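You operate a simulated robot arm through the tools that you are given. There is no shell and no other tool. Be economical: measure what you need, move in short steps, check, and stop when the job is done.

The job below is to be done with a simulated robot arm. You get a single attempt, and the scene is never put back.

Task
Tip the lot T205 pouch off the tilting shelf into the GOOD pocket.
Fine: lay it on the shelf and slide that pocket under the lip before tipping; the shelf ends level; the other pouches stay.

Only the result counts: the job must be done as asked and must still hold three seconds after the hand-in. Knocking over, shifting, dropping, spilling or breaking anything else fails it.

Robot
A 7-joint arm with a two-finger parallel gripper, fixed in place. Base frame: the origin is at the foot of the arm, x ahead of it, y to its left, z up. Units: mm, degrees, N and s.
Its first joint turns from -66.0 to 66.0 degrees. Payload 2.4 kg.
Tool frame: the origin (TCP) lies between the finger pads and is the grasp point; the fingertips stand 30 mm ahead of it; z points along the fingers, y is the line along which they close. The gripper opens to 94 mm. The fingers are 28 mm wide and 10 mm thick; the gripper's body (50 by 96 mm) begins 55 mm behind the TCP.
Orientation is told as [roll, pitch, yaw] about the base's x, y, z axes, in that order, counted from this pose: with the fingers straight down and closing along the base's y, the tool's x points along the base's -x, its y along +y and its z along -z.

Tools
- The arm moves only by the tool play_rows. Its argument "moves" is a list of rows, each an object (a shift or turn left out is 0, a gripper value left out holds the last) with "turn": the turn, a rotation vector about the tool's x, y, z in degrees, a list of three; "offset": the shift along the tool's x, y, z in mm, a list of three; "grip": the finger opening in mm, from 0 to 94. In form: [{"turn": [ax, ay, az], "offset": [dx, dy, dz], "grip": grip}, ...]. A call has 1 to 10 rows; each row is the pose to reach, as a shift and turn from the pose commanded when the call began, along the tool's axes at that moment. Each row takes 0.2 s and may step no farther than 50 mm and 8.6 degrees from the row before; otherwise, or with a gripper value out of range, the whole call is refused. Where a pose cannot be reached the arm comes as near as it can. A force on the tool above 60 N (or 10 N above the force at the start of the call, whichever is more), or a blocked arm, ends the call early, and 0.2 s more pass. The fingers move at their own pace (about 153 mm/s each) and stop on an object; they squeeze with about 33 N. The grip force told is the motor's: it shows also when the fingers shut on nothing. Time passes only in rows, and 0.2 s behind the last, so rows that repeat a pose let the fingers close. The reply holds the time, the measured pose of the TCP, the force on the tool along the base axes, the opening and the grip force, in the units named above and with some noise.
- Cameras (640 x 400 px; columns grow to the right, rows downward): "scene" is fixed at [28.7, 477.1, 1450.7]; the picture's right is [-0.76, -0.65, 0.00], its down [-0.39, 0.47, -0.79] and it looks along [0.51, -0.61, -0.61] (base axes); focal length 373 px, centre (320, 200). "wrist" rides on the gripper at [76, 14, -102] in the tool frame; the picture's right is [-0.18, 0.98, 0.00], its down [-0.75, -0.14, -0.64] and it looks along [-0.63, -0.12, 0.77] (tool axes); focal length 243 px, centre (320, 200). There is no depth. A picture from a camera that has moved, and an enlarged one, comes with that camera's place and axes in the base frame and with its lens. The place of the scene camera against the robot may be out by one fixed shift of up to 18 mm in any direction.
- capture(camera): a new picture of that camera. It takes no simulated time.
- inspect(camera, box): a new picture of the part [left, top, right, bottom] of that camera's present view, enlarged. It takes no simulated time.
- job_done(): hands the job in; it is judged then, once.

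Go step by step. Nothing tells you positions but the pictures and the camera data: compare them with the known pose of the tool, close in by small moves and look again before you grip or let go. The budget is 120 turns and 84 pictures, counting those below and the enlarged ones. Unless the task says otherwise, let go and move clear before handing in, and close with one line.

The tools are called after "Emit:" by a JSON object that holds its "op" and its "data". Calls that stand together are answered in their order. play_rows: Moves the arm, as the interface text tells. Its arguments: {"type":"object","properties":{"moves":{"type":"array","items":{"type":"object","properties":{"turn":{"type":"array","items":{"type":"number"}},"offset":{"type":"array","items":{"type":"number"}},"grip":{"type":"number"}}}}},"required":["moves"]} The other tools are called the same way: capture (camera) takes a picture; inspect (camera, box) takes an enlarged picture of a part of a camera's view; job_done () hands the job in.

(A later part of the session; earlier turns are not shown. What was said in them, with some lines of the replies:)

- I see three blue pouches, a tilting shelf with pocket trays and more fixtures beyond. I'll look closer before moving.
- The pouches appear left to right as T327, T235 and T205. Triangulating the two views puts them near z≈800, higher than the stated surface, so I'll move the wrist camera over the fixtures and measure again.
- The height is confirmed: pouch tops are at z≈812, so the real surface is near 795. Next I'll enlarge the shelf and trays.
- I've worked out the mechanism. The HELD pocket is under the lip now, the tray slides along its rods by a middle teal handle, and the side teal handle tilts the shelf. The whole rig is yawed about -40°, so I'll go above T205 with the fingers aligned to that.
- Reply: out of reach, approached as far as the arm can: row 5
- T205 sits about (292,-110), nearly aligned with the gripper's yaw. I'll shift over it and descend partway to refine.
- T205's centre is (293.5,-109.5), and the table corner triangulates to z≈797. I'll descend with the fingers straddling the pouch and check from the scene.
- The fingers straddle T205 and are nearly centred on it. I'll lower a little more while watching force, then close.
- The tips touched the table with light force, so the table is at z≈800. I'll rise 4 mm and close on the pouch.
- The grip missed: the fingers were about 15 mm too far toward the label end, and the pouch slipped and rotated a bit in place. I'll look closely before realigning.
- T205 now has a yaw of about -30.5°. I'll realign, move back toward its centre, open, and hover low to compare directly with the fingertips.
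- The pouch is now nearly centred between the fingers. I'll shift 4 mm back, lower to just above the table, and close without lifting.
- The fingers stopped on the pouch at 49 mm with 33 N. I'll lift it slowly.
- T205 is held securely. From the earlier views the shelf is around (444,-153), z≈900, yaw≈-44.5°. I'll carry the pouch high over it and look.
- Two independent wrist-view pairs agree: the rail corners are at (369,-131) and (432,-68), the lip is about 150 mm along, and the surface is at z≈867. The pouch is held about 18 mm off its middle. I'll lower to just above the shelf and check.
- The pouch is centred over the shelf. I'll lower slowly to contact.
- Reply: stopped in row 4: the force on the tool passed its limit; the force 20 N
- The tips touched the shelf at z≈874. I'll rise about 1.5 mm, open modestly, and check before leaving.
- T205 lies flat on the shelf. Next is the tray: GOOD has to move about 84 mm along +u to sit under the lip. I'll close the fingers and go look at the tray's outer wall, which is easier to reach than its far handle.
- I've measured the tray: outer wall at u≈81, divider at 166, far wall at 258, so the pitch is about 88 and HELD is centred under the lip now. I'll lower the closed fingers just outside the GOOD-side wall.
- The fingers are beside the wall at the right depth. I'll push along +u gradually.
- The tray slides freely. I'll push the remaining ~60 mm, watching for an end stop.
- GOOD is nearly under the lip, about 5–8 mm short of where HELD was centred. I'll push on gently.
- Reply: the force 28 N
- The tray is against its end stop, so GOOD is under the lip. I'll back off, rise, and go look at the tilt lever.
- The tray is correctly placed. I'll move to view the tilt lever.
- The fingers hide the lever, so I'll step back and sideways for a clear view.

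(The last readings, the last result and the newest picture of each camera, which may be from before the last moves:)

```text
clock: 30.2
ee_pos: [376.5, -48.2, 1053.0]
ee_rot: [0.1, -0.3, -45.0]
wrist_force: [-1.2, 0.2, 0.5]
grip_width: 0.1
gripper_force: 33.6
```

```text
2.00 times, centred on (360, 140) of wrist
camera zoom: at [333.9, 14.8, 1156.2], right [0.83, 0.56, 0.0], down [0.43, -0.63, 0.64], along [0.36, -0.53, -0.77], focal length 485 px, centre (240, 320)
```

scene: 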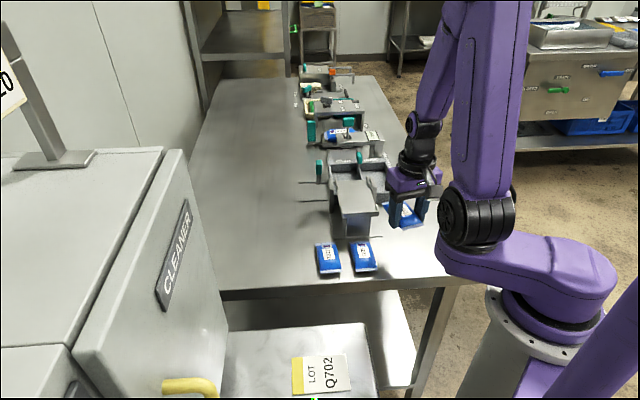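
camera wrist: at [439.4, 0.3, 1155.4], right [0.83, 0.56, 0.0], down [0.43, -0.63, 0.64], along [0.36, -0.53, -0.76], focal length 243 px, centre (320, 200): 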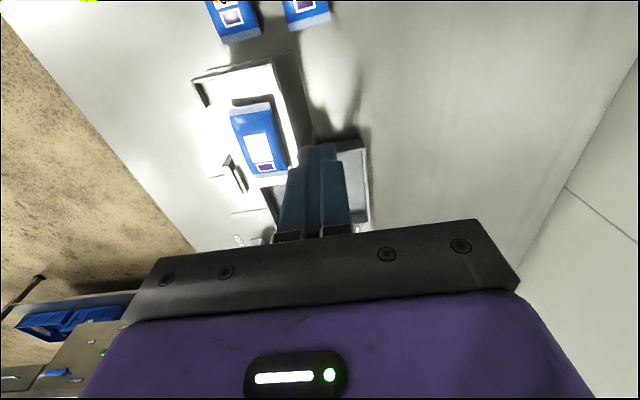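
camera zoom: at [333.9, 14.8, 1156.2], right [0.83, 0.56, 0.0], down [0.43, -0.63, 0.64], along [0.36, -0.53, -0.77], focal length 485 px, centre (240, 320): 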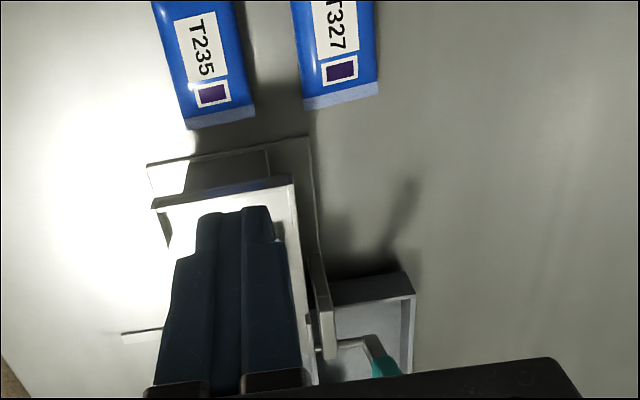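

The lever is just entering view at the bottom. I'll move 70 mm forward.

Emit:
{"op": "play_rows", "data": {"moves": [{"offset": [-40, 0, 0]}, {"offset": [-75, 0, 0]}, {"offset": [-75, 0, 0]}]}}

Emit:
{"op": "inspect", "data": {"camera": "wrist", "box": [240, 40, 480, 240]}}

Emit:
{"op": "play_rows", "data": {"moves": [{"offset": [0, -35, 0]}, {"offset": [0, -70, 0]}, {"offset": [0, -70, 0]}]}}

Emit:
{"op": "inspect", "data": {"camera": "wrist", "box": [340, 40, 580, 240]}}

```text
clock: 31.0
ee_pos: [427.5, -102.4, 1053.7]
ee_rot: [-0.1, -0.1, -45.1]
wrist_force: [0.7, 0.0, 0.1]
grip_width: 0.2
gripper_force: 33.6
```

```text
2.00 times, centred on (360, 140) of wrist
camera zoom: at [385.7, -38.3, 1156.7], right [0.83, 0.56, 0.0], down [0.43, -0.63, 0.64], along [0.36, -0.53, -0.77], focal length 485 px, centre (240, 320)
```

zoom: 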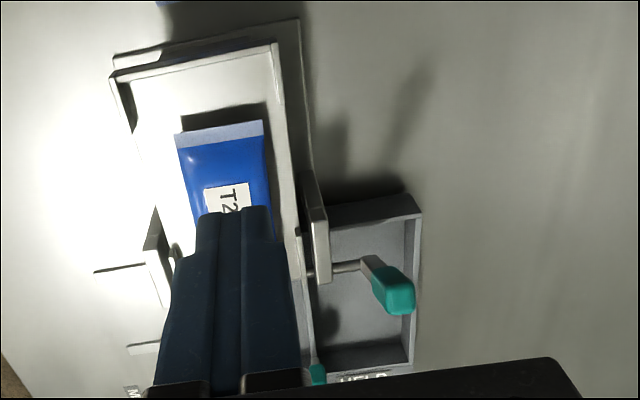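

```text
clock: 31.8
ee_pos: [379.1, -151.8, 1054.1]
ee_rot: [0.0, -0.2, -45.2]
wrist_force: [1.2, -0.5, 0.0]
grip_width: 0.0
gripper_force: 33.4
```

```text
2.00 times, centred on (460, 140) of wrist
camera zoom: at [337.1, -88.1, 1155.8], right [0.83, 0.56, 0.0], down [0.43, -0.63, 0.64], along [0.36, -0.53, -0.76], focal length 485 px, centre (40, 320)
```

zoom: 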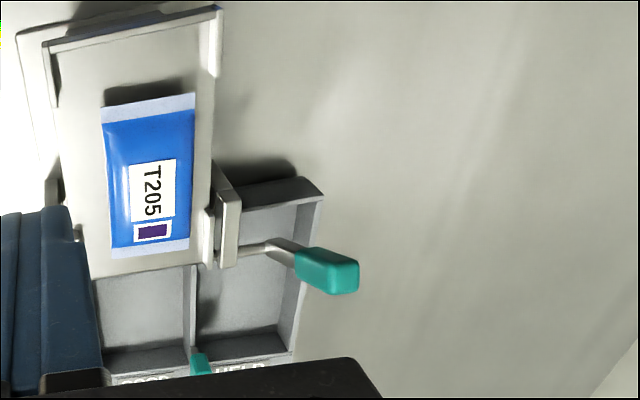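

I have a clear view now: GOOD is under the lip, and the lever stands at about u=293, v=463 (base 535,-118) with its top at z≈962. I'll rotate the gripper 90° so the open fingers can loosely straddle the lever front and back.

Emit:
{"op": "play_rows", "data": {"moves": [{"turn": [0, 0, -8.5], "offset": [0, 0, -10], "grip": 80}, {"turn": [0, 0, -17], "offset": [0, 8, -20]}, {"turn": [0, 0, -25.5], "offset": [0, 16, -20]}, {"turn": [0, 0, -34], "offset": [0, 24, -20]}, {"turn": [0, 0, -42.5], "offset": [0, 32, -20]}, {"turn": [0, 0, -51], "offset": [0, 40, -20]}, {"turn": [0, 0, -59.5], "offset": [0, 48, -20]}, {"turn": [0, 0, -68], "offset": [0, 56, -20]}, {"turn": [0, 0, -76.5], "offset": [0, 64, -20]}, {"turn": [0, 0, -85], "offset": [0, 70, -20]}]}}

```text
clock: 34.0
ee_pos: [429.5, -102.3, 1072.8]
ee_rot: [0.0, -0.1, 40.0]
wrist_force: [-0.9, -0.1, -0.2]
grip_width: 80.1
gripper_force: 0.1
```

Rotation done. Now I'll move above the lever.

Emit:
{"op": "play_rows", "data": {"moves": [{"turn": [0, 0, -5], "offset": [-24, -27, 0]}, {"turn": [0, 0, -5], "offset": [-49, -55, 0]}, {"turn": [0, 0, -5], "offset": [-73, -83, 10]}, {"turn": [0, 0, -5], "offset": [-73, -83, 43]}, {"turn": [0, 0, -5], "offset": [-73, -83, 43]}]}}

Emit:
{"op": "capture", "data": {"camera": "wrist"}}

Emit:
{"op": "inspect", "data": {"camera": "scene", "box": [270, 110, 410, 250]}}

```text
clock: 35.2
ee_pos: [538.6, -120.0, 1029.6]
ee_rot: [-0.3, 0.0, 44.9]
wrist_force: [-0.1, 0.9, -0.3]
grip_width: 80.1
gripper_force: 0.0
```

```text
34 pictures are left
camera wrist: at [476.1, -162.4, 1131.5], right [-0.56, 0.83, 0.0], down [0.63, 0.43, 0.64], along [0.53, 0.36, -0.77], focal length 243 px, centre (320, 200)
```

wrist: 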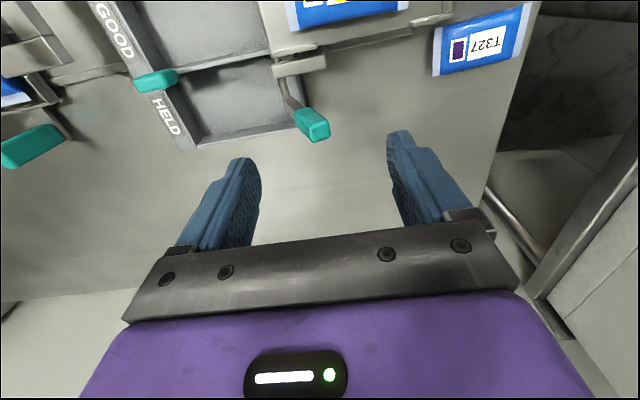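

```text
2.86 times, centred on (340, 180) of scene
camera zoom: at [28.7, 477.1, 1450.7], right [-0.76, -0.65, 0.0], down [-0.39, 0.47, -0.79], along [0.51, -0.61, -0.61], focal length 1065 px, centre (263, 257)
```

zoom: 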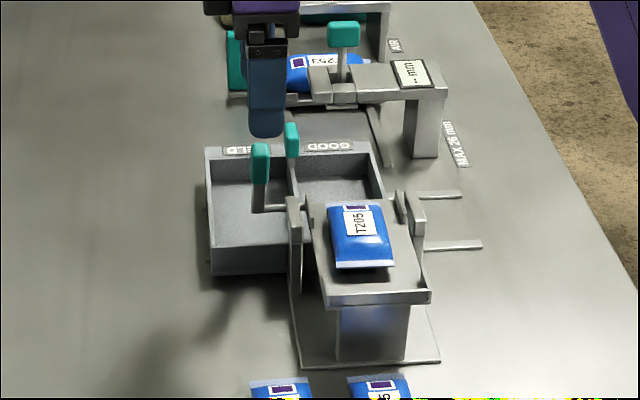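

The lever top lies directly beneath the TCP. I'll descend to straddle it.

Emit:
{"op": "play_rows", "data": {"moves": [{"offset": [0, 0, 30]}, {"offset": [0, 0, 60]}, {"offset": [0, 0, 82]}, {"offset": [0, 0, 82]}]}}

Emit:
{"op": "capture", "data": {"camera": "wrist"}}

Emit:
{"op": "inspect", "data": {"camera": "scene", "box": [280, 130, 400, 250]}}

```text
clock: 36.2
ee_pos: [538.7, -119.3, 947.1]
ee_rot: [-0.2, 0.0, 44.9]
wrist_force: [0.7, -0.1, -0.3]
grip_width: 80.0
gripper_force: 0.1
```

```text
32 pictures are left
camera wrist: at [475.3, -161.8, 1049.4], right [-0.56, 0.83, 0.0], down [0.63, 0.43, 0.64], along [0.53, 0.36, -0.77], focal length 243 px, centre (320, 200)
```

wrist: 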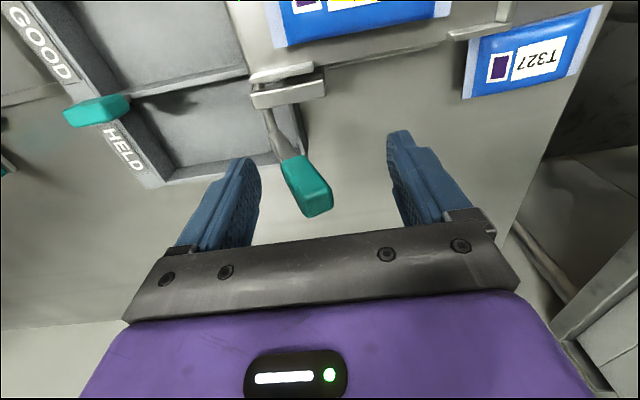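

```text
3.33 times, centred on (340, 190) of scene
camera zoom: at [28.7, 477.1, 1450.7], right [-0.76, -0.65, 0.0], down [-0.39, 0.47, -0.79], along [0.51, -0.61, -0.61], focal length 1242 px, centre (253, 233)
```

zoom: 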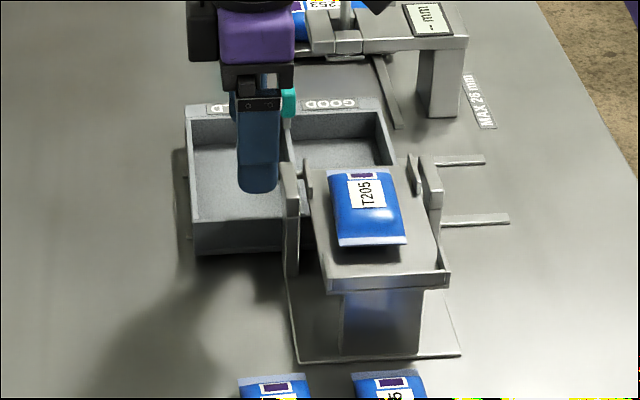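

The fingers straddle the lever. I'll move toward the lip side (+v, tool -y) gradually to tilt the shelf.

Emit:
{"op": "play_rows", "data": {"moves": [{"offset": [0, -12, 0]}, {"offset": [0, -20, 0]}, {"offset": [0, -26, 0]}, {"offset": [0, -32, 0]}, {"offset": [0, -38, 0]}, {"offset": [0, -44, 0]}, {"offset": [0, -50, 0]}, {"offset": [0, -50, 0]}]}}

Emit:
{"op": "capture", "data": {"camera": "wrist"}}

Emit:
{"op": "inspect", "data": {"camera": "scene", "box": [280, 130, 400, 250]}}

```text
clock: 38.0
ee_pos: [574.2, -153.2, 949.3]
ee_rot: [-0.2, -0.2, 45.0]
wrist_force: [4.4, 11.3, 3.9]
grip_width: 83.0
gripper_force: 2.1
```

```text
30 pictures are left
camera wrist: at [511.3, -196.8, 1051.5], right [-0.56, 0.83, 0.0], down [0.63, 0.43, 0.64], along [0.53, 0.36, -0.76], focal length 243 px, centre (320, 200)
```

wrist: 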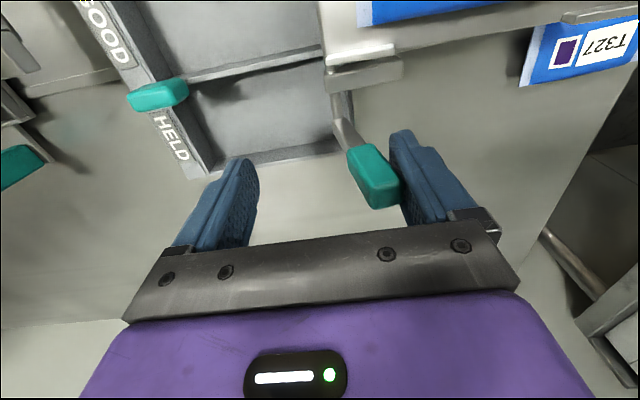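

```text
3.33 times, centred on (340, 190) of scene
camera zoom: at [28.8, 477.5, 1450.5], right [-0.76, -0.65, 0.0], down [-0.39, 0.47, -0.79], along [0.51, -0.61, -0.61], focal length 1242 px, centre (253, 233)
```

zoom: 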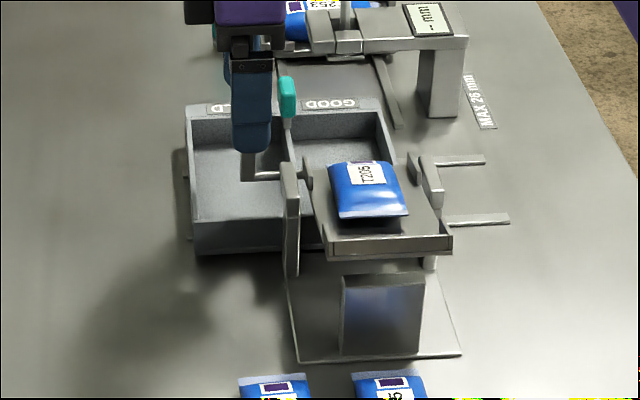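

The shelf is tilting the right way. I'll continue, lowering slightly to follow the lever's arc.

Emit:
{"op": "play_rows", "data": {"moves": [{"offset": [0, -6, 1]}, {"offset": [0, -12, 3]}, {"offset": [0, -18, 5]}, {"offset": [0, -24, 8]}, {"offset": [0, -24, 8]}]}}

Emit:
{"op": "inspect", "data": {"camera": "scene", "box": [280, 130, 400, 250]}}

```text
clock: 39.2
ee_pos: [590.3, -174.3, 940.7]
ee_rot: [-0.3, 0.2, 44.8]
wrist_force: [0.2, 0.5, -0.5]
grip_width: 79.8
gripper_force: 0.1
```

```text
3.33 times, centred on (340, 190) of scene
camera zoom: at [28.8, 477.1, 1450.7], right [-0.76, -0.65, 0.0], down [-0.39, 0.47, -0.79], along [0.51, -0.61, -0.61], focal length 1242 px, centre (253, 233)
```

zoom: 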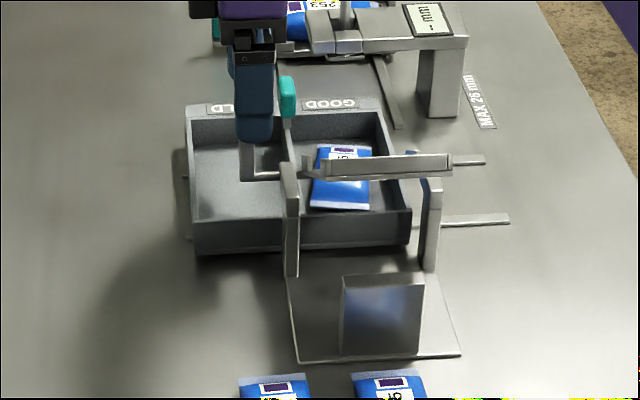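

The pouch has slid into the GOOD pocket. I'll check it from the wrist, then bring the lever back.

Emit:
{"op": "capture", "data": {"camera": "wrist"}}

Emit:
{"op": "play_rows", "data": {"moves": [{"offset": [0, 10, 0]}, {"offset": [0, 20, 0]}, {"offset": [0, 28, 0]}, {"offset": [0, 36, 0]}, {"offset": [0, 44, 0]}, {"offset": [0, 52, 0]}, {"offset": [0, 60, 0]}, {"offset": [0, 60, 0]}]}}

Emit:
{"op": "capture", "data": {"camera": "wrist"}}

Emit:
{"op": "inspect", "data": {"camera": "scene", "box": [280, 130, 400, 250]}}

```text
27 pictures are left
camera wrist: at [526.4, -217.8, 1042.9], right [-0.56, 0.83, 0.0], down [0.63, 0.43, 0.64], along [0.53, 0.36, -0.77], focal length 243 px, centre (320, 200)
```

wrist: 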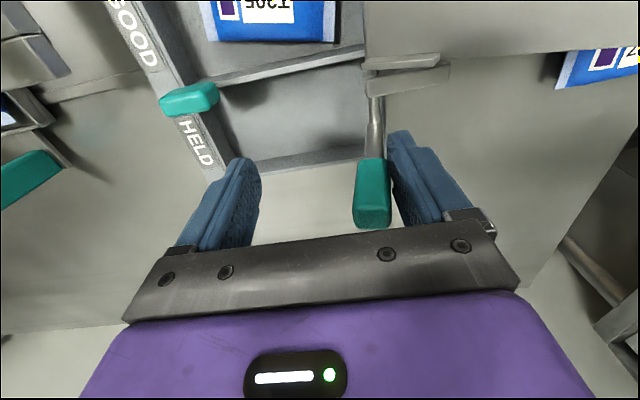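

```text
clock: 41.0
ee_pos: [548.8, -127.7, 940.5]
ee_rot: [-0.3, -0.1, 44.9]
wrist_force: [3.0, 1.0, 1.1]
grip_width: 80.9
gripper_force: 1.0
```

```text
26 pictures are left
camera wrist: at [486.0, -171.5, 1043.8], right [-0.56, 0.83, 0.0], down [0.63, 0.43, 0.64], along [0.53, 0.36, -0.77], focal length 243 px, centre (320, 200)
```

wrist: 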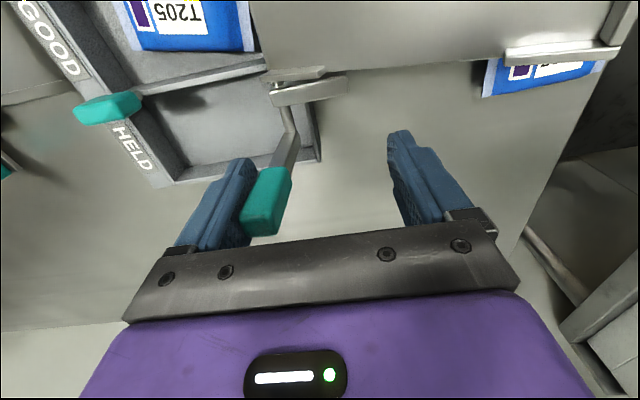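

```text
3.33 times, centred on (340, 190) of scene
camera zoom: at [28.8, 477.1, 1450.6], right [-0.76, -0.65, 0.0], down [-0.39, 0.47, -0.79], along [0.51, -0.61, -0.61], focal length 1242 px, centre (253, 233)
```

zoom: 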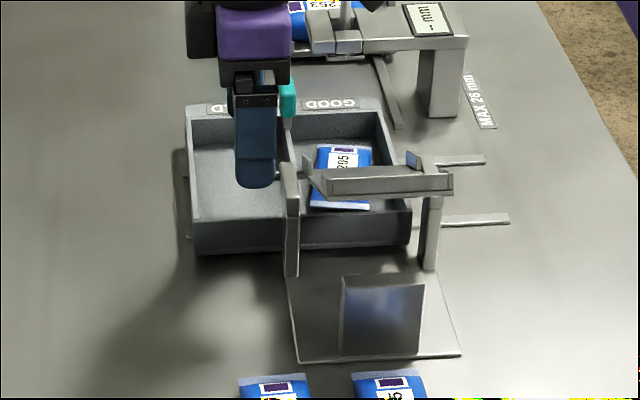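

Pulling back works and the shelf is coming down. I'll continue until it's level or against its stop.

Emit:
{"op": "play_rows", "data": {"moves": [{"offset": [0, 6, 0]}, {"offset": [0, 12, 0]}, {"offset": [0, 18, 0]}, {"offset": [0, 24, 0]}, {"offset": [0, 30, 0]}, {"offset": [0, 36, 0]}, {"offset": [0, 36, 0]}]}}

Emit:
{"op": "inspect", "data": {"camera": "scene", "box": [280, 130, 400, 250]}}

```text
clock: 42.6
ee_pos: [522.8, -106.3, 941.1]
ee_rot: [-0.5, -0.2, 44.7]
wrist_force: [11.0, -13.3, 5.3]
grip_width: 90.1
gripper_force: 8.9
```

```text
3.33 times, centred on (340, 190) of scene
camera zoom: at [28.9, 476.8, 1450.8], right [-0.76, -0.65, 0.0], down [-0.39, 0.47, -0.79], along [0.51, -0.6, -0.61], focal length 1242 px, centre (253, 233)
```

zoom: 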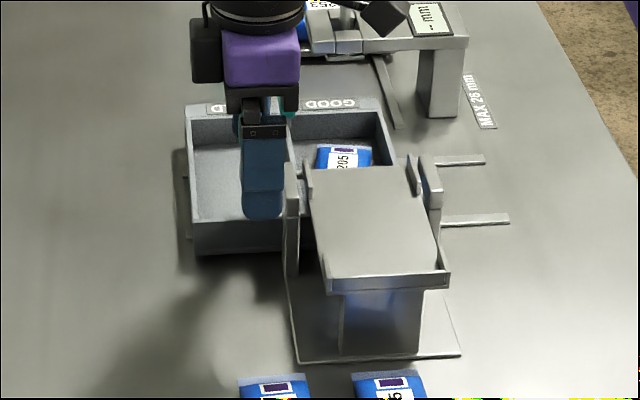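

The shelf is back level against its stop. I'll centre the fingers off the lever and rise clear.

Emit:
{"op": "play_rows", "data": {"moves": [{"offset": [0, -10, 0]}, {"offset": [0, -24, 0]}, {"offset": [0, -24, 0]}, {"offset": [0, -24, -40]}, {"offset": [0, -24, -85]}, {"offset": [0, -24, -125]}, {"offset": [40, -24, -140]}, {"offset": [80, -24, -140]}, {"offset": [80, -24, -140]}]}}

Emit:
{"op": "capture", "data": {"camera": "wrist"}}

Emit:
{"op": "inspect", "data": {"camera": "scene", "box": [280, 130, 420, 290]}}

```text
clock: 44.6
ee_pos: [481.5, -177.4, 1080.2]
ee_rot: [-0.2, 0.0, 44.9]
wrist_force: [0.0, 0.0, -0.7]
grip_width: 79.9
gripper_force: 0.1
```

```text
23 pictures are left
camera wrist: at [419.6, -220.7, 1183.1], right [-0.56, 0.83, 0.0], down [0.63, 0.43, 0.64], along [0.53, 0.36, -0.77], focal length 243 px, centre (320, 200)
```

wrist: 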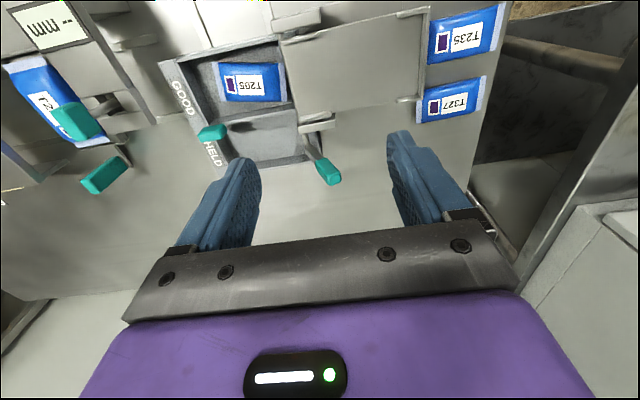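

```text
2.50 times, centred on (350, 210) of scene
camera zoom: at [28.7, 477.1, 1450.7], right [-0.76, -0.65, 0.0], down [-0.39, 0.47, -0.79], along [0.51, -0.61, -0.61], focal length 932 px, centre (245, 175)
```

zoom: 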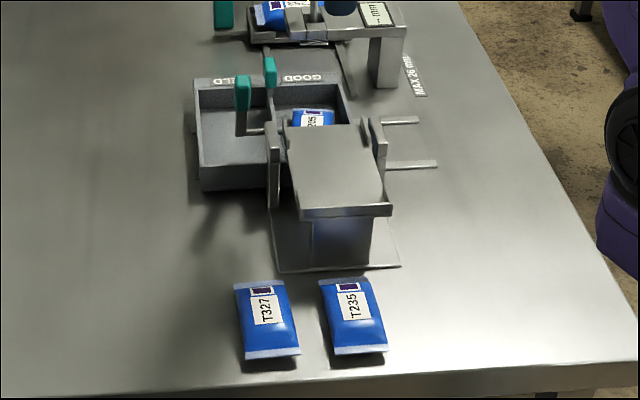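

T205 lies in the GOOD pocket, the shelf is level with the lever upright, the other pouches haven't moved, and the arm is clear. I'm handing in.

Emit:
{"op": "job_done", "data": {}}

```text
The job is handed in.
```

The T205 pouch was tipped off the shelf into the GOOD pocket; the shelf is back level and T235 and T327 stayed where they were, though the first grip slipped and turned T205 slightly on the table before I picked it up.
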